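You operate a simulated robot arm through the tools that you are given. There is no shell and no other tool. Be economical: measure what you need, move in short steps, check, and stop when the job is done.

The job below is to be done with a simulated robot arm. You get a single attempt, and the scene is never put back.

TASK
Lay the green jumper in the grey tray and brush the fluff off with the lint brush.
Fine: put jumper and brush back.

Only the result counts: the job must be done as asked and must still hold three seconds after the hand-in. Knocking over, shifting, dropping, spilling or breaking anything else fails it.

THE ROBOT
A 6-joint arm with a two-finger parallel gripper, fixed in place. Base frame: the origin is at the foot of the arm, x ahead of it, y to its left, z up; the work surface is at about z = 0. Units: mm, rad, N and s.
With the tool pointing down near the work surface it reaches from about 120 to 500 mm from the base axis. Its first joint turns from -1.257 to 1.257 rad. Payload 0.65 kg.
Tool frame: the origin (TCP) lies between the finger pads and is the grasp point; the fingertips stand 25 mm ahead of it; z points along the fingers, y is the line along which they close. Largest opening 76 mm; finger width 18, thickness 10; the body of the gripper, 36 by 78 mm, starts 45 mm behind the TCP.
Orientation is told as [roll, pitch, yaw] about the base's x, y, z axes, in that order, counted from this pose: with the fingers straight down and closing along the base's y, the tool's x points along the base's -x, its y along +y and its z along -z.

THE INTERFACE
- The arm moves only by the tool servo_tool. Its argument "series" is a list of rows, each a list of 7 numbers: the turn, a rotation vector about the base's x, y, z in units of 4 degrees (1.0 is 4 degrees), then the shift along the base's x, y, z in units of 50 mm (1.0 is 50 mm), then the finger opening in mm, from 0 to 76. In form: [[rx, ry, rz, x, y, z, grip], ...]. A call has 1 to 20 rows; each row shifts and turns the commanded pose from where the row before left it. A call with a number of a shift or a turn outside -1 to 1 is refused whole. Rows are played at 5 a second. More than 50 mm and 0.15 rad between two rows, or a gripper value outside its range, and nothing of the call is played. Where a pose cannot be reached the arm comes as near as it can. A force on the tool above 60 N (or 10 N above the force at the start of the call, whichever is more), or a blocked arm, ends the call early, and 0.2 s more pass. The fingers move at their own pace (about 108 mm/s each) and stop on an object; they squeeze with about 39 N. The grip force told is the motor's: it shows also when the fingers shut on nothing. Time passes only in rows, and 0.2 s behind the last, so rows that do not move let the fingers close. The reply holds the time, the measured pose of the TCP, the force on the tool along the base axes, the opening and the grip force, in the units named above and with some noise.
- Cameras (640 x 400 px; columns grow to the right, rows downward): "scene" is fixed at [65.1, 280.8, 402.8]; the picture's right is [-0.66, -0.75, 0.00], its down [-0.43, 0.38, -0.82] and it looks along [0.61, -0.54, -0.58] (base axes); focal length 214 px, centre (320, 200). "wrist" rides on the gripper at [58, 11, -81] in the tool frame; the picture's right is [-0.18, 0.98, 0.00], its down [-0.75, -0.14, -0.64] and it looks along [-0.63, -0.12, 0.77] (tool axes); focal length 243 px, centre (320, 200).
- get_image(camera): a new picture of that camera. It takes no simulated time.
- measure_at(camera, pixels): for up to 12 pixels [column, row] of the newest picture of that camera ("zoom" is the newest enlarged one), the place [x, y, z] in the base frame of the surface seen there, good to about 2 mm. It takes no simulated time.
- zoom(camera, box): a new picture of the part [left, top, right, bottom] of that camera's present view, enlarged. It takes no simulated time.
- job_done(): hands the job in; it is judged then, once.

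Go step by step. Measure first, check grasps and placings, and put right what went wrong. The budget is 80 turns and 34 pictures, counting those below and the enlarged ones. Unless the task says otherwise, let go and move clear before handing in, and close with one line.

The tools are called as name(argument=value, ...) on one line, values as JSON. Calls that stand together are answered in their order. servo_tool: Moves the arm, as the interface text tells. Its arguments: {"type":"object","properties":{"series":{"type":"array"}},"required":["series"]} The other tools are called the same way: get_image (camera) takes a picture; measure_at (camera, pixels) gives the place of the surface under pixels of a picture; zoom (camera, box) takes an enlarged picture of a part of a camera's view; job_done () hands the job in.

At the start:

```text
time: 0.0
eef_pos: [216.5, -41.3, 344.4]
tool_rot: [0.0, -0.001, -0.002]
force: [-0.4, -1.0, 1.6]
opening: 76.1
finger_force: 0.1
```

scene: 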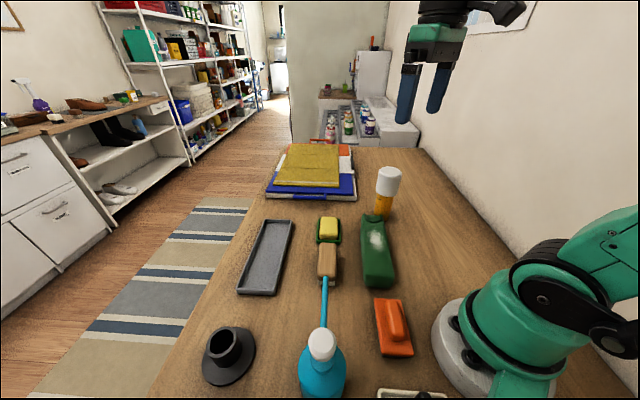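
wrist: 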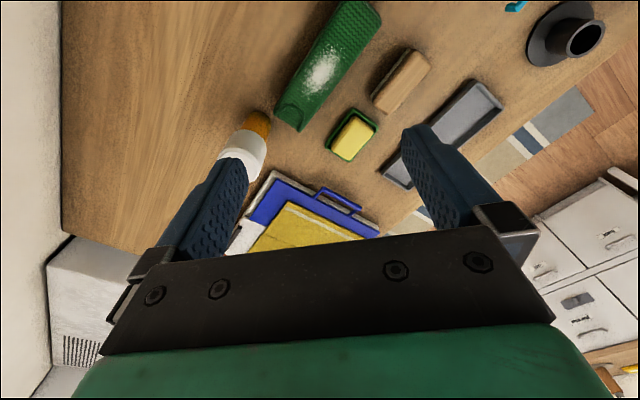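

The pictures show a green item with white fluff near (377,250), a grey tray at (265,257), and several brush-like things. I'll zoom to tell them apart.

zoom(camera="scene", box=[230, 150, 430, 275])

zoom(camera="scene", box=[190, 270, 450, 400])

zoom(camera="wrist", box=[220, 0, 520, 200])

```text
3.20 times, centred on (330, 212) of scene
```

zoom: 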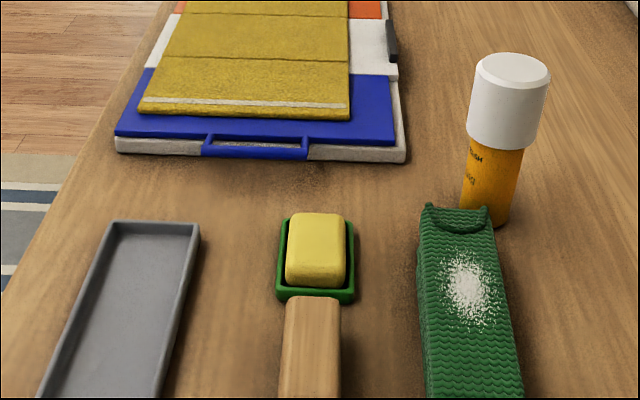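

```text
2.46 times, centred on (320, 335) of scene
```

zoom: 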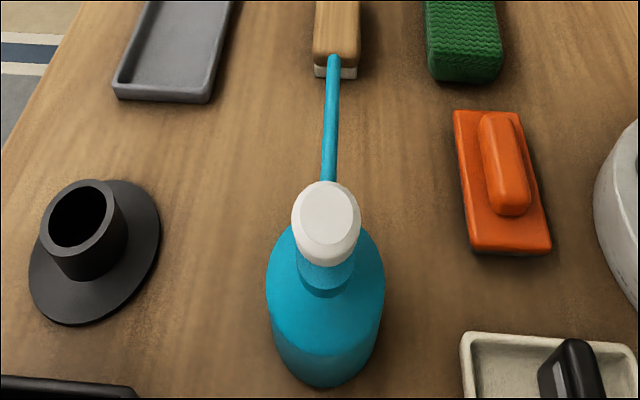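

```text
2.00 times, centred on (370, 100) of wrist
```

zoom: 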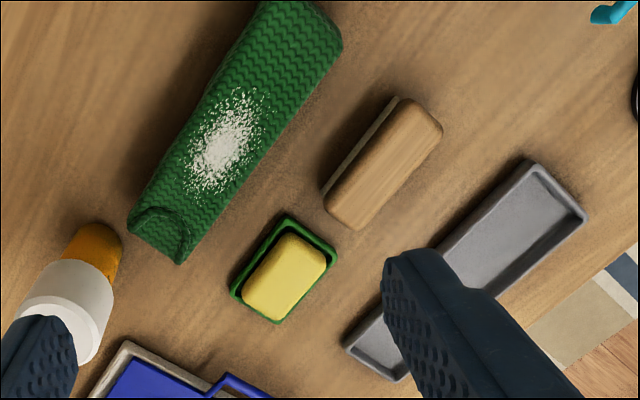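

The brown block has pale bristles underneath, the orange thing is a pad with a handle, and something black sits in a pale tray at the bottom edge. I'll measure the places before looking closer.

measure_at(camera="scene", pixels=[[368, 219], [390, 219], [367, 285], [394, 284], [377, 240], [319, 246], [336, 246], [318, 277], [335, 277], [327, 262], [335, 284], [327, 222]])

measure_at(camera="scene", pixels=[[265, 221], [292, 221], [238, 292], [275, 294], [265, 255], [376, 300], [400, 300], [383, 353], [412, 354], [393, 320], [421, 395], [320, 345]])

measure_at(camera="scene", pixels=[[388, 175], [384, 205], [324, 290], [228, 340], [225, 380], [383, 391], [440, 394], [325, 195], [340, 380], [323, 310]])

```text
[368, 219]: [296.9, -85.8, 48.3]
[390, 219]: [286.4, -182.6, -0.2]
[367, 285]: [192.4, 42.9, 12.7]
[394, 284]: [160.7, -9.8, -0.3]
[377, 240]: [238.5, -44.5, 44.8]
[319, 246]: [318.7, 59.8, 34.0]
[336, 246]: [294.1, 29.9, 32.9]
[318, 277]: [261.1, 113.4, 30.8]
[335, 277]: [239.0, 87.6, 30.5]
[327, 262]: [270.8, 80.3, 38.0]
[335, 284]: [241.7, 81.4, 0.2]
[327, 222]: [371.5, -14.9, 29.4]
```

```text
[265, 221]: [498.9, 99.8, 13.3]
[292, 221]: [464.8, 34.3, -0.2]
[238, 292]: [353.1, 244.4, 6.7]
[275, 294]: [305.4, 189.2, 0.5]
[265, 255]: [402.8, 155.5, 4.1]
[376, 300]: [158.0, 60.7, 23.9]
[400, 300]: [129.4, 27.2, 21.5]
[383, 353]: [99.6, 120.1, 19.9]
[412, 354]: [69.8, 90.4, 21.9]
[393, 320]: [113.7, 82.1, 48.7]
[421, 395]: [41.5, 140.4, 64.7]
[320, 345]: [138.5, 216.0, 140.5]
```

```text
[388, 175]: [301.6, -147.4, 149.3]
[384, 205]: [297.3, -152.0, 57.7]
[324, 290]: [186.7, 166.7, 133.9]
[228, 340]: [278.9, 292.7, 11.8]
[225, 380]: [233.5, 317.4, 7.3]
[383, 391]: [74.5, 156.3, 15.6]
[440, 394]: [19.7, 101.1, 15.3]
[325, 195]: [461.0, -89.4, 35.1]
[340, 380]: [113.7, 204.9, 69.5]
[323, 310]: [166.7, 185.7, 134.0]
```

The brush candidates are the brown block with pale bristles at (270,80,38), the orange pad at (113,82), and the black thing in the pale tray at (40,140). I'll turn the wrist camera toward the near-left area, staying high, to identify them.

servo_tool(series=[[0, 0, 1, 0, 0, 0, 76], [0, 0, 1, 0, 0, 0, 76], [0, 0, 1, 0, 0, 0, 76], [0, 0, 1, 0, 0, 0, 76], [0, 0, 1, 0, 0, 0, 76], [0, 0, 1, 0, 0, 0, 76], [0, 0, 1, 0, 0, 0, 76], [0, 0, 1, 0, 0, 0, 76], [0, 0, 1, 0, 0, 0, 76], [0, 0, 1, 0, 0, 0, 76], [0, 0, 1, 0, 0, 0, 76], [0, 0, 1, 0, 0, 0, 76], [0, 0, 1, 0, 0, 0, 76], [0, 0, 1, 0, 0, 0, 76], [0, 0, 1, 0, 0, 0, 76], [0, 0, 1, 0, 0, 0, 76], [0, 0, 1, 0, -0.2, 0, 76], [0, 0, 1, 0, -0.2, 0, 76], [0, 0, 1, 0, -0.2, 0, 76], [0, 0, 1, 0, -0.2, 0, 76]])

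get_image(camera="wrist")

```text
time: 4.2
eef_pos: [216.1, -80.8, 344.4]
tool_rot: [0.0, -0.002, 1.397]
force: [-1.0, 0.0, -0.1]
opening: 76.0
finger_force: 0.1
```

```text
28 pictures are left
```

wrist: 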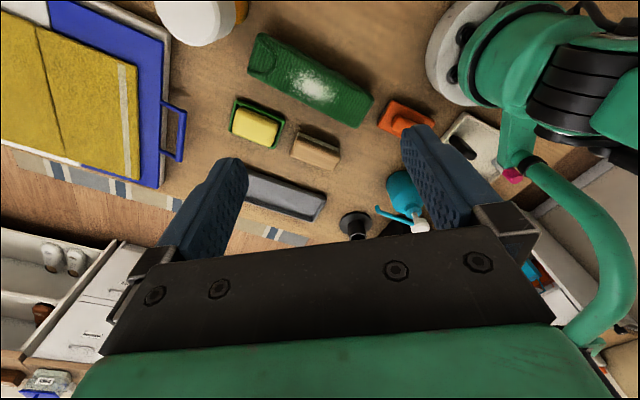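

The items are now seen from the other side: brown block at (315,150), orange at (405,117), pale tray at (470,145). I'll enlarge these.

zoom(camera="wrist", box=[360, 70, 540, 182])

zoom(camera="wrist", box=[220, 80, 420, 205])

```text
3.56 times, centred on (450, 126) of wrist
```

zoom: 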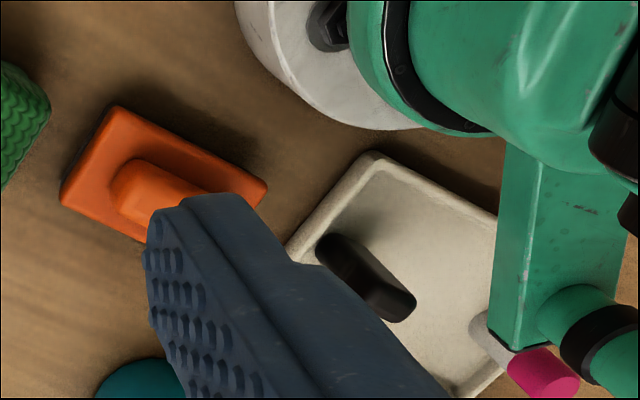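

```text
3.20 times, centred on (320, 142) of wrist
```

zoom: 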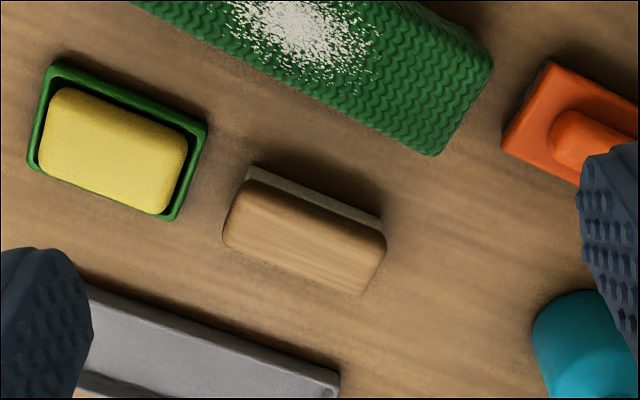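

The brown block looks like wood with a pale pad beneath; the black thing in the pale tray is still uncertain. I'll zoom once on it from the scene camera and measure edges for the brush and jumper.

zoom(camera="scene", box=[360, 340, 456, 400])

servo_tool(series=[[0, 0, 1, 0, 0, 0, 76], [0, 0, 1, 0, 0, 0, 76], [0, 0, 1, 0, 0, 0, 76], [0, 0, 1, 0, 0, 0, 76], [0, 0, 1, 0, 0, 0, 76], [0, 0, 1, 0, 0, 0, 76], [0, 0, 1, 0, 0, 0, 76], [0, 0, 1, 0, 0, 0, 76]])

get_image(camera="wrist")

```text
6.67 times, centred on (408, 370) of scene
```

zoom: 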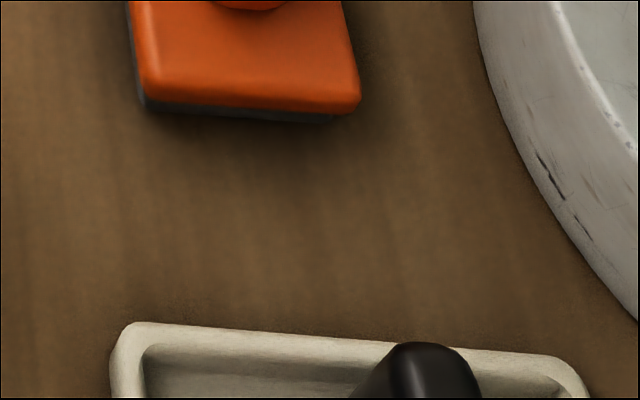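

```text
time: 6.0
eef_pos: [217.1, -81.3, 343.3]
tool_rot: [0.001, -0.002, 1.956]
force: [0.0, 0.3, -0.3]
opening: 76.4
finger_force: 0.1
```

```text
24 pictures are left
```

wrist: 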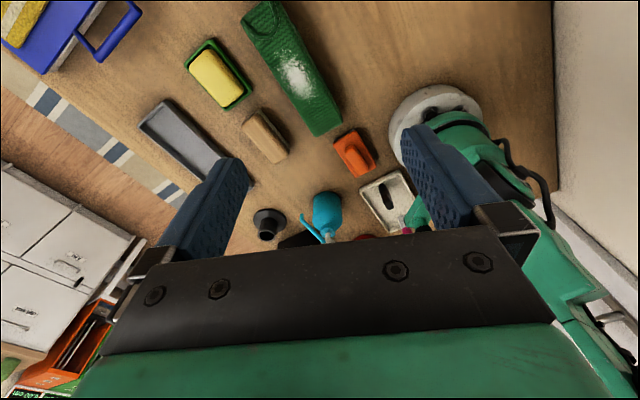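

The orange item also has a dark pad under it, so it's a rival candidate. I'll zoom on it, the pale tray and the brown block from here.

zoom(camera="wrist", box=[230, 100, 430, 245])

zoom(camera="scene", box=[300, 235, 420, 310])

```text
2.76 times, centred on (330, 172) of wrist
```

zoom: 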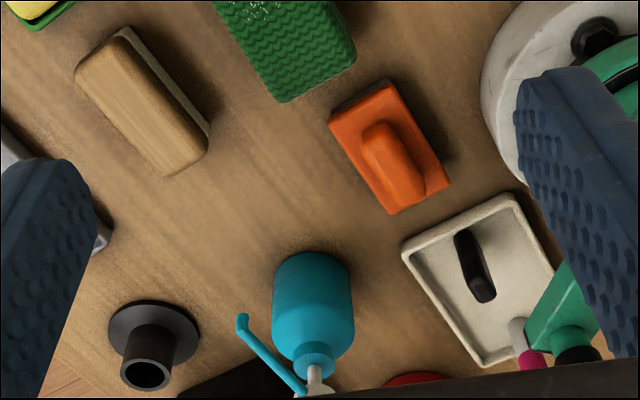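

```text
5.33 times, centred on (360, 272) of scene
```

zoom: 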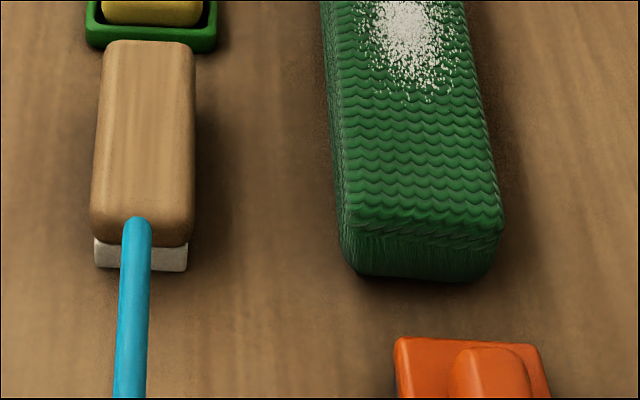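

A red object shows at the lower edge (zoom 410,380) and a dark one at (240,385), both outside the scene view. I'll shift the camera toward them before deciding which one is the lint brush.

servo_tool(series=[[0, 0, 0, 0, 0.8, 0, 76], [0, 0, 0, 0, 0.8, 0, 76], [0, 0, 0, 0, 0.8, 0, 76], [0, 0, 0, 0, 0.5, 0, 76]])

get_image(camera="wrist")

```text
time: 7.0
eef_pos: [216.6, 65.4, 343.7]
tool_rot: [0.002, -0.001, 1.955]
force: [0.3, 0.7, -0.4]
opening: 75.9
finger_force: 0.0
```

```text
21 pictures are left
```

wrist: 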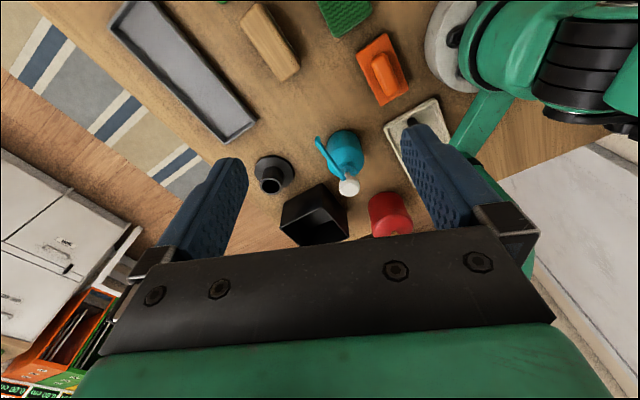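

The red thing is a can and the dark one an open box, so neither is a brush. I'll enlarge the orange and brown items and the pale tray from this closer view.

zoom(camera="wrist", box=[340, 20, 468, 200])

zoom(camera="wrist", box=[230, 0, 310, 90])

```text
2.22 times, centred on (404, 110) of wrist
```

zoom: 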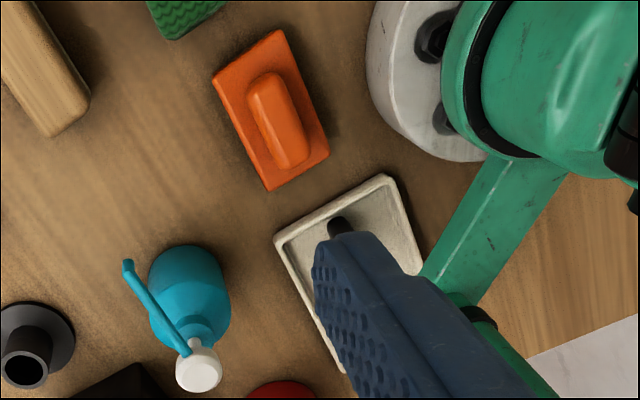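

```text
4.44 times, centred on (270, 45) of wrist
```

zoom: 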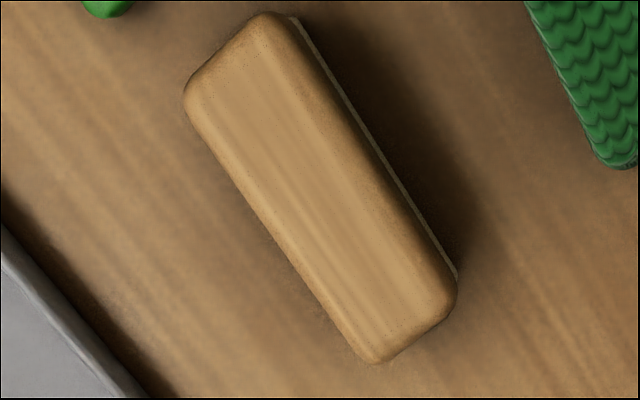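

Only the orange and brown items remain as real candidates. I'll lower the camera for a side view of their pads, keeping the fingertips above 65 mm.

servo_tool(series=[[0, 0, 0, 0.4, -0.35, -0.5, 76], [0, 0, 0, 0.4, -0.35, -0.7, 76], [0, 0, 0, 0.4, -0.2, -0.9, 76], [0, 0, 0, 0.4, -0.2, -0.9, 76], [0, 0, 0, 0.2, 0, -0.9, 76], [0, 0, 0, 0, 0, -0.9, 76], [0, 0, 0, 0, 0, 0, 76]])

get_image(camera="wrist")

```text
refused: row 3 steps farther than a row can; nothing moved
```

```text
18 pictures are left
```

wrist: 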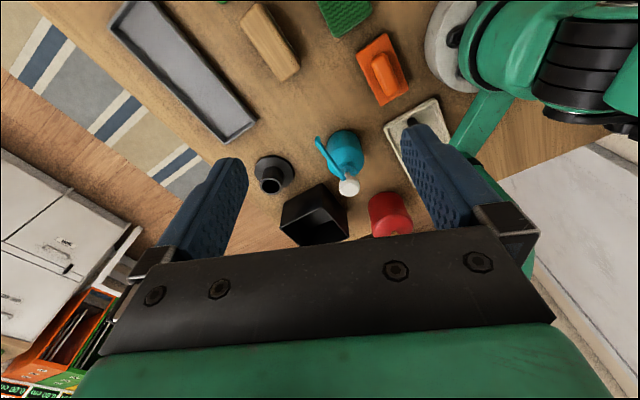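

That call was refused because one row stepped over 50 mm in total, so nothing moved. I'll repeat it with smaller rows.

servo_tool(series=[[0, 0, 0, 0.4, -0.3, -0.6, 76], [0, 0, 0, 0.4, -0.3, -0.7, 76], [0, 0, 0, 0.4, -0.25, -0.7, 76], [0, 0, 0, 0.4, -0.25, -0.7, 76], [0, 0, 0, 0.2, 0, -0.7, 76], [0, 0, 0, 0, 0, -0.8, 76], [0, 0, 0, 0, 0, -0.6, 76], [0, 0, 0, 0, 0, 0, 76]])

```text
time: 8.8
eef_pos: [305.8, 10.0, 104.6]
tool_rot: [0.0, -0.002, 1.954]
force: [-0.4, 0.7, -0.2]
opening: 76.0
finger_force: 0.0
```

The tool is at (306,10,105). I'll take the close wrist picture.

get_image(camera="wrist")

```text
17 pictures are left
```

wrist: 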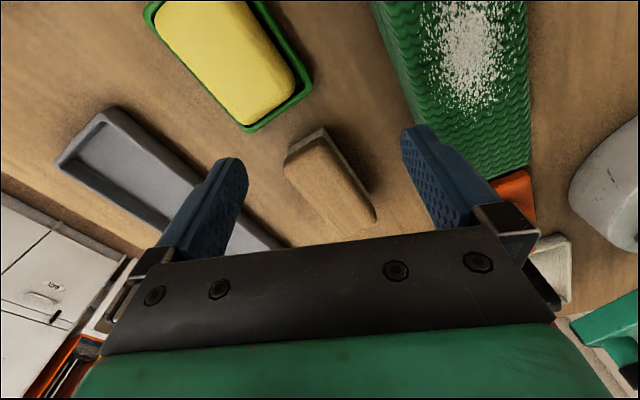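

zoom(camera="wrist", box=[265, 110, 395, 240])

```text
3.08 times, centred on (330, 175) of wrist
```

zoom: 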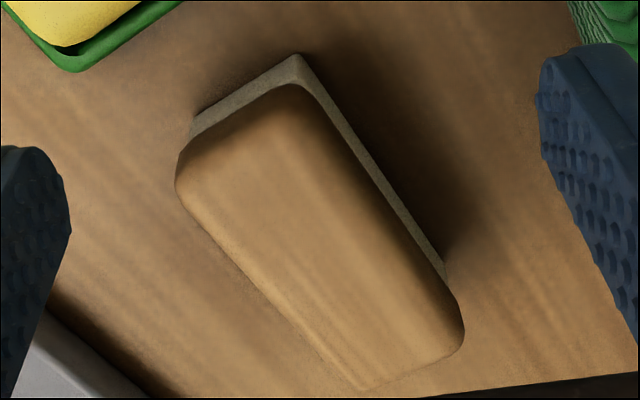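

The pad under the wood is short pale pile, so I take the brown wood-backed piece as the lint brush; the orange one, with a hard dark sole, is a sanding or grout float. I'll measure the jumper, brush and tray outlines.

measure_at(camera="scene", pixels=[[365, 219], [382, 217], [366, 275], [392, 273], [365, 245], [387, 245], [321, 245], [335, 245], [319, 274], [334, 275], [372, 242], [382, 242]])

measure_at(camera="scene", pixels=[[267, 221], [290, 221], [240, 291], [273, 292], [270, 225], [286, 225], [247, 287], [270, 287], [278, 255], [250, 255], [255, 255], [275, 255]])

measure_at(camera="wrist", pixels=[[288, 160], [322, 135], [374, 217], [320, 185], [405, 90], [525, 90], [430, 5], [515, 5], [525, 160], [460, 165]])

```text
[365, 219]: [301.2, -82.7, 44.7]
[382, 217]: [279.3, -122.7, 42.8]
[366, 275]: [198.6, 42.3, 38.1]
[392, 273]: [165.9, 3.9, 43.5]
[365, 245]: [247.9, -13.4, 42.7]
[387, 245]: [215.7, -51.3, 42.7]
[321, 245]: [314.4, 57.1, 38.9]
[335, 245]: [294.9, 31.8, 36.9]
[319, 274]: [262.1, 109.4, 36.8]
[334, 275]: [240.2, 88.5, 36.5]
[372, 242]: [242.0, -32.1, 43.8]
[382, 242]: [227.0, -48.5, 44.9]
```

```text
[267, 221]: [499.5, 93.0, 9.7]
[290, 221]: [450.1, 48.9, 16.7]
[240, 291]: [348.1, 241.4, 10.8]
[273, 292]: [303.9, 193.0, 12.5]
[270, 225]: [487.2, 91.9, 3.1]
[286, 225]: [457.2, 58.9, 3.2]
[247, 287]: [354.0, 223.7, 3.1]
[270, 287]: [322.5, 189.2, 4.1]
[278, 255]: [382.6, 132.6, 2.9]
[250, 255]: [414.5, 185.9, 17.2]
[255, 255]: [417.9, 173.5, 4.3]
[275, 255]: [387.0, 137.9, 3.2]
```

```text
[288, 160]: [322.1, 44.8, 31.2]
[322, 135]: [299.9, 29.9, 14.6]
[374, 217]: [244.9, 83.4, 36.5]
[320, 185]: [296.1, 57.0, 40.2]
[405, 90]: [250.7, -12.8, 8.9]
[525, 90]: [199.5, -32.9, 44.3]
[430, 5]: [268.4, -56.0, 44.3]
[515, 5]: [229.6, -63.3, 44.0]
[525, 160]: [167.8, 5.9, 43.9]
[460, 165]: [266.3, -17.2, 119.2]
```

The jumper is centred near (236,-40), about 50 mm wide and 44 mm tall, lying at about -50.6°; the tray lies at about -44° with little spare width. I'll zoom on the tray to measure its inner width well.

zoom(camera="scene", box=[225, 212, 385, 302])

```text
4.00 times, centred on (305, 257) of scene
```

zoom: 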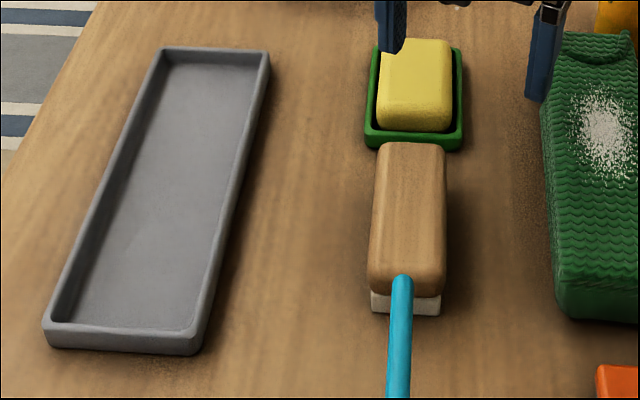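

measure_at(camera="zoom", pixels=[[95, 230], [103, 230], [113, 230], [212, 230], [217, 230], [224, 230], [132, 140], [140, 140], [234, 140], [240, 140], [120, 332], [215, 53]])

measure_at(camera="zoom", pixels=[[127, 317], [215, 68], [127, 322], [215, 62], [557, 200], [635, 200], [550, 130], [564, 270], [372, 230], [444, 230], [410, 150], [408, 270]])

```text
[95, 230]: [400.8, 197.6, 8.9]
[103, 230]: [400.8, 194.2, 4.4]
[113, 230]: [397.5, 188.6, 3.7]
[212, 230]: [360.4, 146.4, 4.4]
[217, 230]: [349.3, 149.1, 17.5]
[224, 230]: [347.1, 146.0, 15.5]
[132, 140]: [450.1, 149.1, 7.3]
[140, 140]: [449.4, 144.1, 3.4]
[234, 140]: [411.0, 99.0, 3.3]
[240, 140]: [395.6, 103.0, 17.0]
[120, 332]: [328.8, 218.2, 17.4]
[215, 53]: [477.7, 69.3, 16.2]
```

```text
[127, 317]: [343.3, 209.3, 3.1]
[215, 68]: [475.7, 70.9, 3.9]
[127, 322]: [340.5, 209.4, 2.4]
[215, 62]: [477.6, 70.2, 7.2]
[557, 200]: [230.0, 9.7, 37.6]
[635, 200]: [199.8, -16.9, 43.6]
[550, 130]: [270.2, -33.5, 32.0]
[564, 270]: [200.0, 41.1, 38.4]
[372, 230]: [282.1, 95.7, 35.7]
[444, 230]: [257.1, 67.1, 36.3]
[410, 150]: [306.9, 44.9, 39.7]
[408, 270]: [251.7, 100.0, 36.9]
```

The tray's inside measures about 65 by 195 mm, centred near (408,140) at -45°, so the 50 mm jumper fits. I'll turn to yaw 132° and move over the jumper's centre at (236,-38).

servo_tool(series=[[0, 0, 1, -0.28, -0.19, 0, 76], [0, 0, 1, -0.28, -0.19, 0, 76], [0, 0, 1, -0.28, -0.19, 0, 76], [0, 0, 1, -0.28, -0.19, 0, 76], [0, 0, 1, -0.28, -0.2, 0, 76], [0, 0, 0, 0, 0, 0, 76]])

zoom(camera="scene", box=[300, 150, 460, 300])

```text
time: 10.2
eef_pos: [234.6, -40.0, 103.4]
tool_rot: [0.0, -0.002, 2.307]
force: [-0.1, 0.1, -0.7]
opening: 76.0
finger_force: 0.0
```

```text
2.67 times, centred on (380, 225) of scene
```

zoom: 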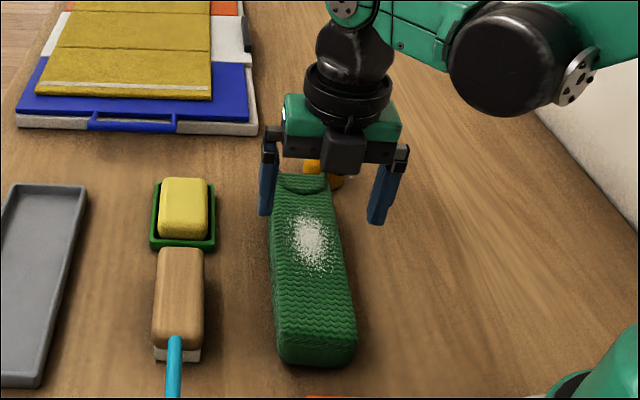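

The fingers straddle the jumper at yaw 2.307. I'll lower to z = 46 and close.

servo_tool(series=[[0, 0, 0, 0, 0, -0.4, 76], [0, 0, 0, 0, 0, -0.4, 76], [0, 0, 0, 0, 0, -0.35, 76], [0, 0, 0, 0, 0, 0, 76]])

servo_tool(series=[[0, 0, 0, 0, 0, 0, 60], [0, 0, 0, 0, 0, 0, 52], [0, 0, 0, 0, 0, 0, 44], [0, 0, 0, 0, 0, 0, 44], [0, 0, 0, 0, 0, 0, 44]])

```text
time: 11.2
eef_pos: [237.1, -38.7, 46.2]
tool_rot: [0.001, -0.002, 2.303]
force: [0.7, -0.1, 0.8]
opening: 75.8
finger_force: 0.0
```

```text
time: 12.4
eef_pos: [236.6, -38.9, 46.9]
tool_rot: [0.0, -0.002, 2.304]
force: [-0.3, -0.5, 0.5]
opening: 60.4
finger_force: 39.2
```

The fingers stopped at 60 mm with 39 N, so the jumper is wider than it looked. I'll lift it and check.

servo_tool(series=[[0, 0, 0, 0, 0, 0.2, 44], [0, 0, 0, 0, 0, 0.5, 44], [0, 0, 0, 0, 0, 0.8, 44], [0, 0, 0, 0, 0, 0.3, 44], [0, 0, 0, 0, 0, 0, 44]])

zoom(camera="scene", box=[220, 130, 440, 300])

```text
time: 13.6
eef_pos: [237.5, -39.1, 136.3]
tool_rot: [0.001, -0.002, 2.303]
force: [-0.4, 0.9, -0.3]
opening: 44.2
finger_force: 0.1
```

```text
2.35 times, centred on (330, 215) of scene
```

zoom: 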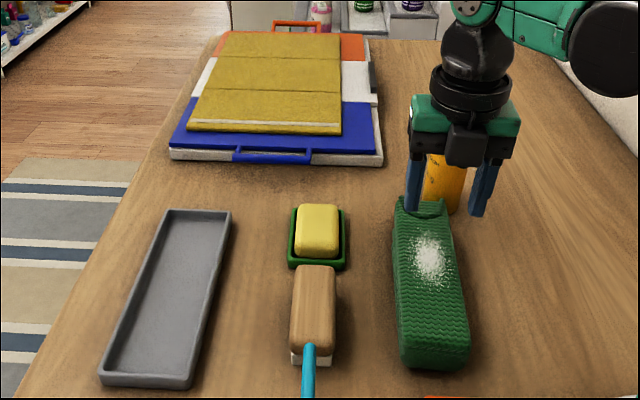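

The jumper slipped out: its sides bulge, my tips only reached the widest line, and the opening fell to 44. It still lies flat, so I'll regrip deeper with the tips near z = 10, starting with the fingers open.

servo_tool(series=[[0, 0, 0, 0, 0, 0, 76], [0, 0, 0, 0, 0, -0.5, 76], [0, 0, 0, 0, 0, -0.6, 76], [0, 0, 0, 0, 0, -0.5, 76], [0, 0, 0, 0, 0, -0.42, 76], [0, 0, 0, 0, 0, 0, 76]])

servo_tool(series=[[0, 0, 0, 0, 0, 0, 66], [0, 0, 0, 0, 0, 0, 60], [0, 0, 0, 0, 0, 0, 50], [0, 0, 0, 0, 0, 0, 40], [0, 0, 0, 0, 0, 0, 40], [0, 0, 0, 0, 0, 0, 40]])

```text
time: 15.0
eef_pos: [237.1, -40.3, 34.8]
tool_rot: [0.0, -0.002, 2.304]
force: [-0.6, -0.3, 0.3]
opening: 75.8
finger_force: 0.1
```

```text
time: 16.4
eef_pos: [236.4, -38.1, 34.5]
tool_rot: [0.001, -0.002, 2.303]
force: [0.0, -1.1, 0.0]
opening: 60.1
finger_force: 38.9
```

It is held again at 60 mm with 39 N. I'll lift gently by a small amount and see whether the opening holds.

servo_tool(series=[[0, 0, 0, 0, 0, 0.1, 30], [0, 0, 0, 0, 0, 0.2, 30], [0, 0, 0, 0, 0, 0.2, 30], [0, 0, 0, 0, 0, 0.2, 30], [0, 0, 0, 0, 0, 0, 30]])

```text
time: 17.6
eef_pos: [237.4, -40.7, 71.1]
tool_rot: [-0.001, -0.001, 2.303]
force: [-0.3, 0.4, -0.7]
opening: 60.1
finger_force: 39.6
```

The grip holds at 60 mm after a 36 mm lift. I'll raise it further and carry it over to the tray, turning 3° to match.

servo_tool(series=[[0, 0, 0, 0, 0, 0.4, 30], [0, 0, 0, 0, 0, 0.6, 30], [0, 0, 0.25, 0.3, 0.3, 0, 30], [0, 0, 0.25, 0.49, 0.515, 0, 30], [0, 0, 0.25, 0.49, 0.515, 0, 30], [0, 0, 0, 0.49, 0.515, 0, 30], [0, 0, 0, 0.49, 0.515, 0, 30], [0, 0, 0, 0.49, 0.515, 0, 30], [0, 0, 0, 0.49, 0.515, 0, 30], [0, 0, 0, 0.18, 0.21, 0, 30], [0, 0, 0, 0, 0, 0, 30]])

zoom(camera="scene", box=[190, 150, 350, 310])

```text
time: 20.0
eef_pos: [407.2, 142.6, 119.4]
tool_rot: [-0.001, -0.003, 2.358]
force: [0.5, 0.6, -1.3]
opening: 60.1
finger_force: 38.6
```

```text
2.50 times, centred on (270, 230) of scene
```

zoom: 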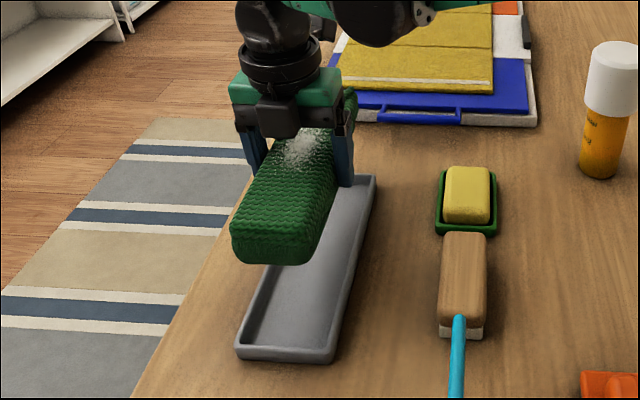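

The jumper is over the tray. I'll measure its ends and sides against the tray's centre line.

measure_at(camera="zoom", pixels=[[233, 240], [270, 240], [310, 245], [262, 228], [330, 190], [242, 205], [255, 180], [318, 215], [300, 262], [236, 252]])

```text
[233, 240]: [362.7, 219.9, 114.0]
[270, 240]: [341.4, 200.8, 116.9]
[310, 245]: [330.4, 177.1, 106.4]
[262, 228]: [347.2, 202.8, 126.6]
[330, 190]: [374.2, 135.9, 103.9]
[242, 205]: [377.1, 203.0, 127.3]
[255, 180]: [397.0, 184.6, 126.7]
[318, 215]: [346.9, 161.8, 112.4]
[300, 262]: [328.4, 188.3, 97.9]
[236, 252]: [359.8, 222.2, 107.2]
```

The jumper lies parallel to the tray at n ≈ 359–418 inside walls at about 354–421, with its near end at 99 against the wall at 93. I'll shift 6 mm toward the far end and lower so the tips stay just above the rim.

servo_tool(series=[[0, 0, 0, 0.08, -0.09, -0.3, 30], [0, 0, 0, 0, 0, -0.4, 30], [0, 0, 0, 0, 0, -0.4, 30], [0, 0, 0, 0, 0, -0.25, 30], [0, 0, 0, 0, 0, -0.1, 30], [0, 0, 0, 0, 0, 0, 30]])

zoom(camera="scene", box=[220, 190, 320, 310])

```text
time: 21.4
eef_pos: [411.7, 137.3, 47.5]
tool_rot: [0.001, 0.0, 2.359]
force: [-3.0, 5.4, 14.0]
opening: 60.4
finger_force: 39.3
```

```text
3.33 times, centred on (270, 250) of scene
```

zoom: 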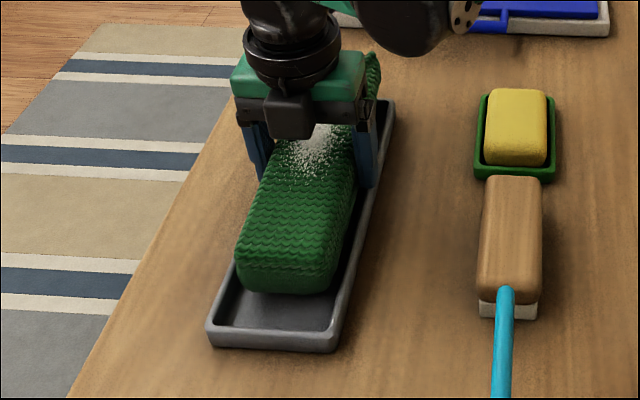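

An upward force of 14 N pointing back toward the near end shows the far end is touching the far wall, while the near end shows a wide gap at (285,300). I'll measure that gap and lift a little.

measure_at(camera="zoom", pixels=[[285, 289], [285, 270], [285, 298], [275, 325], [275, 332], [372, 60], [376, 80], [388, 105], [345, 220], [250, 200]])

servo_tool(series=[[0, 0, 0, 0, 0, 0.3, 30], [0, 0, 0, 0, 0, 0, 30]])

```text
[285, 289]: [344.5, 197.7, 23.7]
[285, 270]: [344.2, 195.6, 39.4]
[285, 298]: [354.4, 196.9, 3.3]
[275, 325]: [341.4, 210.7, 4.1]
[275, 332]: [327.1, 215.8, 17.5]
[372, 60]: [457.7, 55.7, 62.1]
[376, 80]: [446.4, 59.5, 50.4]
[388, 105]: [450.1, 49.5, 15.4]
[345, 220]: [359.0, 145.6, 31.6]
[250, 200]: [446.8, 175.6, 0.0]
```

```text
time: 22.0
eef_pos: [411.4, 135.8, 62.4]
tool_rot: [0.0, -0.001, 2.356]
force: [0.3, 0.5, -1.4]
opening: 60.3
finger_force: 38.8
```

The near end is at 104 with the wall at 93, and the far lip reaches about 289 with the wall at 288, so the jumper is about 185 mm long. I'll move it 7 mm back toward the near end and lower again.

servo_tool(series=[[0, 0, 0, -0.08, 0.12, 0, 30], [0, 0, 0, 0, 0, -0.15, 30], [0, 0, 0, 0, 0, -0.12, 30], [0, 0, 0, 0, 0, -0.06, 30], [0, 0, 0, 0, 0, 0, 30]])

```text
time: 23.2
eef_pos: [408.7, 143.3, 46.6]
tool_rot: [0.001, -0.001, 2.355]
force: [-4.8, 2.0, 14.3]
opening: 60.4
finger_force: 38.8
```

There is still 14 N of upward force at z = 46.6, so something touches. I'll look closely.

zoom(camera="scene", box=[230, 200, 310, 300])

get_image(camera="wrist")

```text
4.00 times, centred on (270, 250) of scene
```

zoom: 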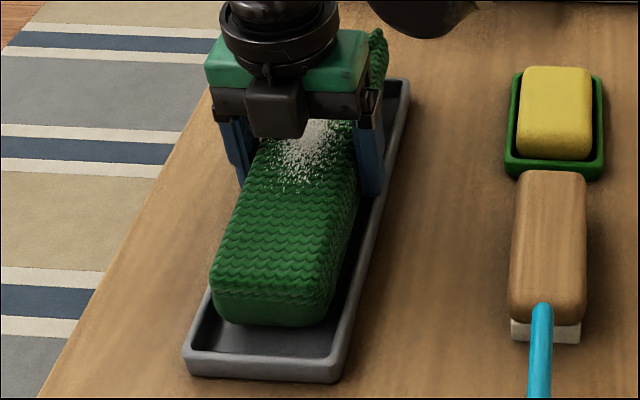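

```text
9 pictures are left
```

wrist: 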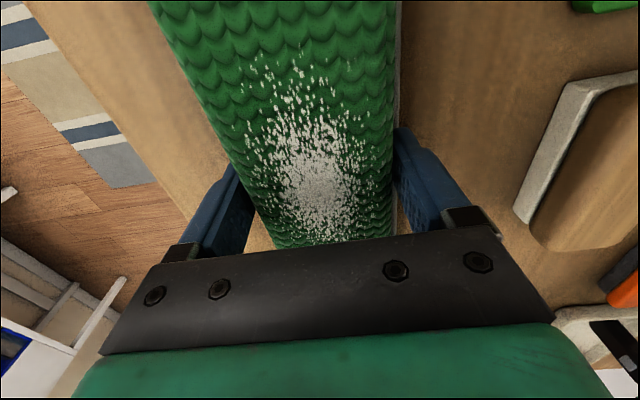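

The jumper seems closer to the left wall. I'll measure edges, which costs no picture.

measure_at(camera="zoom", pixels=[[213, 285], [215, 305], [207, 310], [202, 322], [230, 322], [325, 322], [345, 270], [355, 270], [366, 262], [270, 322], [270, 345], [378, 40]])

measure_at(camera="wrist", pixels=[[160, 25], [215, 150], [392, 60], [399, 60], [399, 20], [390, 20], [150, 25], [205, 150], [270, 5], [170, 10], [394, 110], [180, 60]])

```text
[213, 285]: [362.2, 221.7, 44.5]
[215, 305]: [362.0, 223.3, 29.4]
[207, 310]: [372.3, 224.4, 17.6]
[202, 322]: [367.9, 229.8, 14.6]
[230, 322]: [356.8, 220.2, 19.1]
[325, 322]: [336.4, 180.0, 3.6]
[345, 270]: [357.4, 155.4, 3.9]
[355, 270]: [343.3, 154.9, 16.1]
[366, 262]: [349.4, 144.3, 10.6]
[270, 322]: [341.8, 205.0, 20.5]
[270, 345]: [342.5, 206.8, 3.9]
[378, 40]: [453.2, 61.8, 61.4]
```

```text
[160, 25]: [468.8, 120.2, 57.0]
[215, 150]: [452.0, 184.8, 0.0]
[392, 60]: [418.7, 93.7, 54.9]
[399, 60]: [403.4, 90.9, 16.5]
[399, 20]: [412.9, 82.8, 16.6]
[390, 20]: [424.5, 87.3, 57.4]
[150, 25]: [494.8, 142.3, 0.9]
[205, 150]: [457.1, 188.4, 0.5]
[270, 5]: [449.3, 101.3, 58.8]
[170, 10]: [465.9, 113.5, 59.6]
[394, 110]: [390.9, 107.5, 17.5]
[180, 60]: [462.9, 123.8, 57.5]
```

The side measurements put the tray's inside at n ≈ 354–420, and my centre is now at n = 390, so the left side may overlap the rim. I'll check where the finger tips sit relative to the rims.

measure_at(camera="wrist", pixels=[[234, 166], [230, 175], [244, 190], [400, 132], [404, 140], [398, 150], [397, 175], [246, 205], [250, 215], [399, 200]])

measure_at(camera="zoom", pixels=[[242, 186], [237, 180], [365, 195], [378, 193], [372, 197], [375, 205], [240, 192], [385, 190], [408, 82], [395, 82], [386, 60], [384, 95]])

```text
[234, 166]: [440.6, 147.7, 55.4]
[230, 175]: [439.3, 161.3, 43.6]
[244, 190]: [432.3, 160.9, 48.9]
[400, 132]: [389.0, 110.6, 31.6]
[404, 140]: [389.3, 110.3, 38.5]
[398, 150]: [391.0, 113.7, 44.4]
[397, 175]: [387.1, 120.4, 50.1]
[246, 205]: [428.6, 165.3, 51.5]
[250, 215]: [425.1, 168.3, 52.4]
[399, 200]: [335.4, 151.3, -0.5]
```

```text
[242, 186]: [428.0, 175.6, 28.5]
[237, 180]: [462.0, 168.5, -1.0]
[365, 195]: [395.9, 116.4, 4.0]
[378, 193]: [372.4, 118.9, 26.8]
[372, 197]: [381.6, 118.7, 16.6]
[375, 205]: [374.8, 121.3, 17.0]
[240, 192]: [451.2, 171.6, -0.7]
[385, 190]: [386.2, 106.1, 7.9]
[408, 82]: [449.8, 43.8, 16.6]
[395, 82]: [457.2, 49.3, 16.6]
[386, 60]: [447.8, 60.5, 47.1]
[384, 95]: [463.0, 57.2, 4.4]
```

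The tips are clear of the rim at about z = 22–28, so the jumper's own edge is touching, and the force points toward -x. I'll raise it 6 mm, nudge 4 mm in -x and lower again.

servo_tool(series=[[0, 0, 0, 0, 0, 0.16, 30], [0, 0, 0, -0.08, 0, 0, 30], [0, 0, 0, 0, 0, 0, 30]])

servo_tool(series=[[0, 0, 0, 0, 0, -0.08, 30], [0, 0, 0, 0, 0, 0, 30]])

servo_tool(series=[[0, 0, 0, 0, 0, -0.06, 30], [0, 0, 0, 0, 0, 0, 30]])

```text
time: 24.0
eef_pos: [403.0, 142.6, 54.4]
tool_rot: [0.001, -0.001, 2.357]
force: [0.0, -0.9, -0.9]
opening: 60.4
finger_force: 39.4
```

```text
time: 24.6
eef_pos: [404.3, 144.1, 50.9]
tool_rot: [-0.001, 0.001, 2.355]
force: [0.0, -0.5, -0.6]
opening: 60.2
finger_force: 38.7
```

```text
time: 25.2
eef_pos: [402.6, 141.9, 47.5]
tool_rot: [0.002, 0.0, 2.356]
force: [-0.3, -0.2, -0.6]
opening: 60.1
finger_force: 38.6
```

No contact force now. I'll lower 2 mm more and then open slowly.

servo_tool(series=[[0, 0, 0, 0, 0, -0.04, 30], [0, 0, 0, 0, 0, 0, 30]])

servo_tool(series=[[0, 0, 0, 0, 0, 0, 64], [0, 0, 0, 0, 0, 0, 70], [0, 0, 0, 0, 0, 0, 76], [0, 0, 0, 0, 0, 0, 76]])

servo_tool(series=[[0, 0, 0, 0, 0, 0.3, 76], [0, 0, 0, 0, 0, 0.6, 76], [0, 0, 0, 0, 0, 0.7, 76], [0, 0, 0, 0, 0, 0, 76]])

zoom(camera="scene", box=[220, 180, 380, 300])

```text
time: 25.8
eef_pos: [404.0, 143.4, 44.7]
tool_rot: [0.0, 0.001, 2.356]
force: [-5.2, 3.6, 13.5]
opening: 60.4
finger_force: 39.1
```

```text
time: 26.8
eef_pos: [403.2, 141.8, 45.0]
tool_rot: [-0.002, -0.003, 2.357]
force: [0.2, 1.5, 1.1]
opening: 76.0
finger_force: 0.1
```

```text
time: 27.8
eef_pos: [404.6, 142.3, 126.3]
tool_rot: [0.0, -0.002, 2.356]
force: [-0.5, -0.2, 0.1]
opening: 76.0
finger_force: 0.0
```

```text
3.33 times, centred on (300, 240) of scene
```

zoom: 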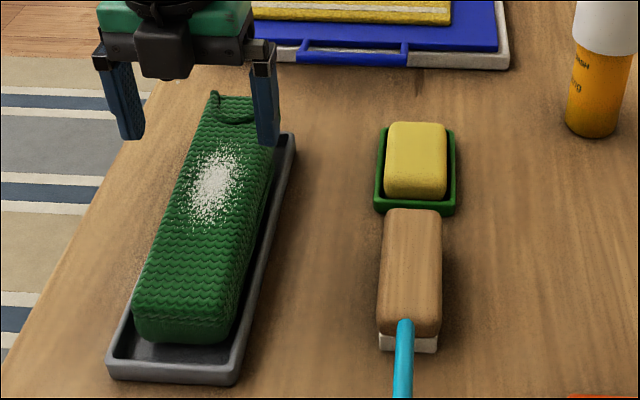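

The jumper has been released into the tray. I'll measure its top heights and edges to see whether it lies flat.

measure_at(camera="zoom", pixels=[[190, 295], [200, 250], [240, 140], [215, 185], [190, 338], [165, 338], [225, 100], [250, 235], [185, 360], [255, 240], [140, 310], [165, 240]])

```text
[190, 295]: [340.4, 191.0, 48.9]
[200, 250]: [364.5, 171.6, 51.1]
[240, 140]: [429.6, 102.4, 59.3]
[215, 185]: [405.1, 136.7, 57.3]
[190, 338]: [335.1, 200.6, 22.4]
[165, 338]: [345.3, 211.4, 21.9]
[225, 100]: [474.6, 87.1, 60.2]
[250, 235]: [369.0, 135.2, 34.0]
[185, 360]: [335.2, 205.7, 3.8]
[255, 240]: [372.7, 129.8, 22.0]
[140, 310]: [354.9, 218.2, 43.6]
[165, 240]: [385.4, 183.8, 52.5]
```

The top rises from 49 at the near end to 60 at the far end, so the far end rests on the far rim; the near wall actually sits further out, at about d = 82. I'll regrip, lift a little, and shift it 9 mm toward the near end and 2 mm sideways.

servo_tool(series=[[0, 0, 0, 0, 0, -0.6, 76], [0, 0, 0, 0, 0, -0.6, 76], [0, 0, 0, 0, 0, -0.41, 76], [0, 0, 0, 0, 0, 0, 76], [0, 0, 0, 0, 0, 0, 60], [0, 0, 0, 0, 0, 0, 40], [0, 0, 0, 0, 0, 0, 30], [0, 0, 0, 0, 0, 0, 30]])

servo_tool(series=[[0, 0, 0, 0, 0, 0.16, 30], [0, 0, 0, 0, 0, 0.16, 30], [0, 0, 0, 0, 0, 0, 30], [0, 0, 0, -0.1, 0.15, 0, 30], [0, 0, 0, 0, 0, 0, 30]])

```text
time: 29.6
eef_pos: [403.9, 142.6, 44.3]
tool_rot: [0.0, -0.002, 2.355]
force: [0.3, -0.2, 0.7]
opening: 60.1
finger_force: 39.2
```

```text
time: 30.8
eef_pos: [398.2, 150.2, 61.7]
tool_rot: [-0.001, -0.002, 2.355]
force: [-0.3, -0.3, 0.2]
opening: 60.2
finger_force: 39.1
```

Held, and lifted to z = 62. I'll level it by tipping the far end down 3.8°, then lower to z = 45.

servo_tool(series=[[0.34, 0.34, 0, 0, 0, 0, 30], [0.33, 0.33, 0, 0, 0, 0, 30], [0, 0, 0, 0, 0, -0.16, 30], [0, 0, 0, 0, 0, -0.16, 30], [0, 0, 0, 0, 0, 0, 30]])

measure_at(camera="scene", pixels=[[277, 268], [280, 255], [268, 281], [285, 222], [291, 250]])

```text
time: 32.0
eef_pos: [398.0, 151.3, 44.1]
tool_rot: [0.002, -0.067, 2.356]
force: [-0.1, -0.5, -0.6]
opening: 60.2
finger_force: 39.5
```

```text
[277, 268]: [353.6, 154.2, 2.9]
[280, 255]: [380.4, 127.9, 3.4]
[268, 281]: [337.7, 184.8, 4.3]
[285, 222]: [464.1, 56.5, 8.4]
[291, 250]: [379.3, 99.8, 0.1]
```

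No contact force at z = 44. I'll open slowly, rise, and straighten the tool.

servo_tool(series=[[0, 0, 0, 0, 0, 0, 64], [0, 0, 0, 0, 0, 0, 70], [0, 0, 0, 0, 0, 0, 76], [0, 0, 0, 0, 0, 0, 76]])

servo_tool(series=[[0, 0, 0, 0, 0, 0.3, 76], [-0.34, -0.34, 0, 0, 0, 0.6, 76], [-0.33, -0.33, 0, 0, 0, 0.7, 76], [0, 0, 0, 0, 0, 0, 76]])

zoom(camera="scene", box=[220, 180, 380, 300])

measure_at(camera="zoom", pixels=[[190, 295], [200, 250], [240, 140], [215, 185], [190, 345], [165, 345], [225, 100], [250, 235], [185, 368], [255, 240], [130, 315], [165, 240]])

```text
time: 33.0
eef_pos: [400.5, 150.9, 45.8]
tool_rot: [0.001, -0.067, 2.357]
force: [0.0, -1.0, 0.7]
opening: 75.8
finger_force: 0.0
```

```text
time: 34.0
eef_pos: [400.7, 151.5, 125.4]
tool_rot: [-0.001, 0.0, 2.356]
force: [0.5, -0.5, 0.9]
opening: 75.9
finger_force: 0.0
```

```text
3.33 times, centred on (300, 240) of scene
```

zoom: 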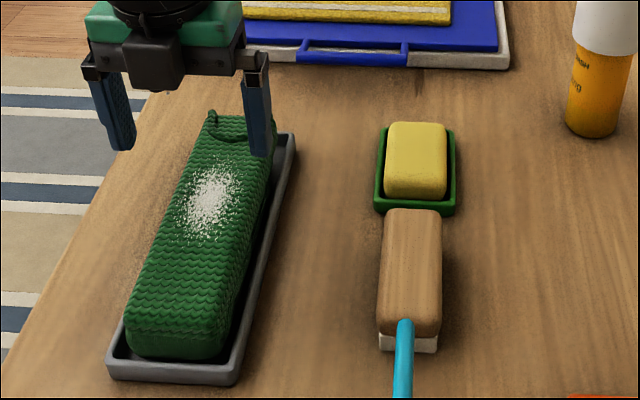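

```text
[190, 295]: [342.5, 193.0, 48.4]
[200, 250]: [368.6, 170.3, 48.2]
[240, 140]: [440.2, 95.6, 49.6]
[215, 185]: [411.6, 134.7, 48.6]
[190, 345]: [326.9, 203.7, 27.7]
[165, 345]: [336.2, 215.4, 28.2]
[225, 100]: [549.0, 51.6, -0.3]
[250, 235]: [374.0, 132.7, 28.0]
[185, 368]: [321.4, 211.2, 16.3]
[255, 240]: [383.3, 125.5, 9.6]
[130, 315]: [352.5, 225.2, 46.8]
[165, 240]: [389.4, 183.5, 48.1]
```

The jumper lies flat now, its top at z ≈ 48.5 along its whole length. Next is the brush: centre (279,72), at -45°, 39 mm high, so I'll move over it and lower until the tips are near z = 14.

servo_tool(series=[[0, 0, 0, -0.7, -0.45, 0, 76], [0, 0, 0, -0.7, -0.45, 0, 76], [0, 0, 0, -0.7, -0.45, 0, 76], [0, 0, 0, -0.33, -0.24, 0, 76], [0, 0, 0, 0, 0, 0, 76]])

servo_tool(series=[[0, 0, 0, 0, 0, -0.5, 76], [0, 0, 0, 0, 0, -0.6, 76], [0, 0, 0, 0, 0, -0.4, 76], [0, 0, 0, 0, 0, -0.24, 76], [0, 0, 0, 0, 0, 0, 76]])

get_image(camera="wrist")

```text
time: 35.2
eef_pos: [277.2, 70.6, 124.4]
tool_rot: [0.001, -0.002, 2.358]
force: [0.6, 1.0, 0.0]
opening: 76.3
finger_force: 0.1
```

```text
time: 36.4
eef_pos: [276.1, 72.0, 38.4]
tool_rot: [0.0, -0.002, 2.355]
force: [-0.1, -0.2, 0.4]
opening: 75.8
finger_force: 0.1
```

```text
6 pictures are left
```

wrist: 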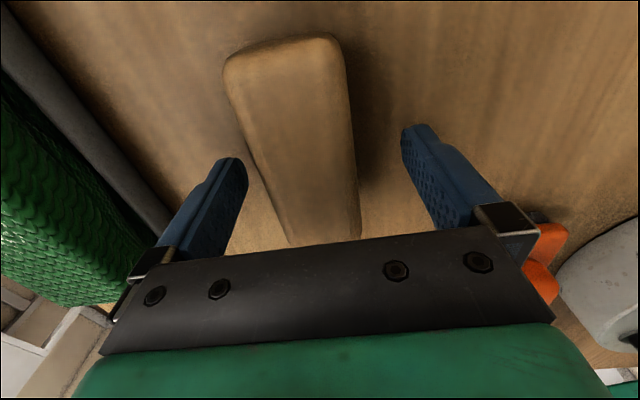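

The brush lies between the fingers, about 2 mm off centre. I'll correct that and close.

servo_tool(series=[[0, 0, 0, 0.03, 0.03, 0, 76], [0, 0, 0, 0, 0, 0, 60], [0, 0, 0, 0, 0, 0, 45], [0, 0, 0, 0, 0, 0, 30], [0, 0, 0, 0, 0, 0, 15], [0, 0, 0, 0, 0, 0, 15], [0, 0, 0, 0, 0, 0, 15]])

servo_tool(series=[[0, 0, 0, 0, 0, 0.1, 15], [0, 0, 0, 0, 0, 0.3, 15], [0, 0, 0, 0, 0, 0.5, 15], [0, 0, 0, 0, 0, 0, 15]])

```text
time: 38.0
eef_pos: [278.8, 72.4, 38.4]
tool_rot: [0.0, -0.002, 2.357]
force: [0.2, -0.6, -0.5]
opening: 39.3
finger_force: 39.2
```

```text
time: 39.0
eef_pos: [278.2, 71.9, 81.6]
tool_rot: [0.001, -0.001, 2.355]
force: [0.2, 1.1, 0.0]
opening: 39.1
finger_force: 38.8
```

The brush is held at 39 mm. I'll locate the fluff's extent and carry the brush up above the jumper's near side of it.

measure_at(camera="zoom", pixels=[[208, 200], [215, 165], [205, 240], [180, 220], [235, 190], [248, 120], [215, 115], [175, 330]])

servo_tool(series=[[0, 0, 0, 0, 0, 0.6, 15], [0, 0, 0, 0, 0, 0.6, 15], [0, 0, 0, 0.5, 0.5, 0, 15], [0, 0, 0, 0.5, 0.5, 0, 15], [0, 0, 0, 0.5, 0.4, 0, 15], [0, 0, 0, 0.5, 0.2, 0, 15], [0, 0, 0, 0.4, -0.2, 0, 15], [0, 0, 0, 0, 0, 0, 15]])

```text
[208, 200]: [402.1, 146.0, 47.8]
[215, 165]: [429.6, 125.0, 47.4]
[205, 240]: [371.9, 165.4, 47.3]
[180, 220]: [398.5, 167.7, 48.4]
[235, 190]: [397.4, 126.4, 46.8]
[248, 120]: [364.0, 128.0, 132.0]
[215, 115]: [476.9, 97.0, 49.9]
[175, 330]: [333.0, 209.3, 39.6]
```

```text
time: 40.8
eef_pos: [397.8, 143.2, 141.7]
tool_rot: [0.0, -0.001, 2.355]
force: [0.0, 0.4, -0.8]
opening: 39.0
finger_force: 39.2
```

The fluff spans d ≈ 146–215 around n = 387, so strokes will run along the jumper. I'll go to the start at (373,175) and lower to about 3 mm above contact.

servo_tool(series=[[0, 0, 0, -0.25, 0.32, 0, 15], [0, 0, 0, -0.25, 0.32, 0, 15], [0, 0, 0, 0, 0, -0.6, 15], [0, 0, 0, 0, 0, -0.4, 15], [0, 0, 0, 0, 0, 0, 15]])

servo_tool(series=[[0, 0, 0, 0, 0, -0.04, 15], [0, 0, 0, 0, 0, -0.04, 15], [0, 0, 0, 0, 0, 0, 15]])

```text
time: 42.0
eef_pos: [373.8, 174.1, 91.0]
tool_rot: [-0.001, -0.002, 2.356]
force: [0.9, 0.5, -1.0]
opening: 39.5
finger_force: 39.4
```

```text
time: 42.8
eef_pos: [373.6, 174.2, 88.2]
tool_rot: [-0.001, -0.002, 2.356]
force: [-0.2, 0.5, 0.3]
opening: 39.0
finger_force: 39.1
```

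servo_tool(series=[[0, 0, 0, 0, 0, -0.03, 15], [0, 0, 0, 0, 0, 0, 15]])

servo_tool(series=[[0, 0, 0, 0, 0, -0.02, 15], [0, 0, 0, 0, 0, 0, 15]])

```text
time: 43.4
eef_pos: [375.2, 173.5, 87.0]
tool_rot: [-0.002, -0.003, 2.357]
force: [-0.3, 0.4, -0.7]
opening: 39.3
finger_force: 38.8
```

```text
time: 44.0
eef_pos: [375.4, 173.9, 86.9]
tool_rot: [0.0, 0.001, 2.357]
force: [-0.6, -0.6, 0.4]
opening: 39.1
finger_force: 38.7
```

The readings at z ≈ 87 show almost no force yet. I'll lower another 1–2 mm and watch the force.

servo_tool(series=[[0, 0, 0, 0, 0, -0.02, 15], [0, 0, 0, 0, 0, 0, 15]])

servo_tool(series=[[0, 0, 0, 0, 0, -0.02, 15], [0, 0, 0, 0, 0, 0, 15]])

```text
time: 44.6
eef_pos: [373.4, 174.5, 85.8]
tool_rot: [0.0, -0.001, 2.355]
force: [-2.0, -3.0, 39.3]
opening: 39.2
finger_force: 39.5
```

```text
time: 45.2
eef_pos: [374.6, 173.6, 85.6]
tool_rot: [0.0, -0.002, 2.355]
force: [-1.0, -0.8, 41.2]
opening: 39.1
finger_force: 38.9
```

Contact gave 40 N, which is firmer than I need. I'll ease off 1.2 mm.

servo_tool(series=[[0, 0, 0, 0, 0, 0.025, 15], [0, 0, 0, 0, 0, 0, 15]])

```text
time: 45.8
eef_pos: [373.9, 174.3, 85.2]
tool_rot: [0.0, 0.0, 2.357]
force: [-0.2, 0.9, 2.4]
opening: 39.0
finger_force: 39.2
```

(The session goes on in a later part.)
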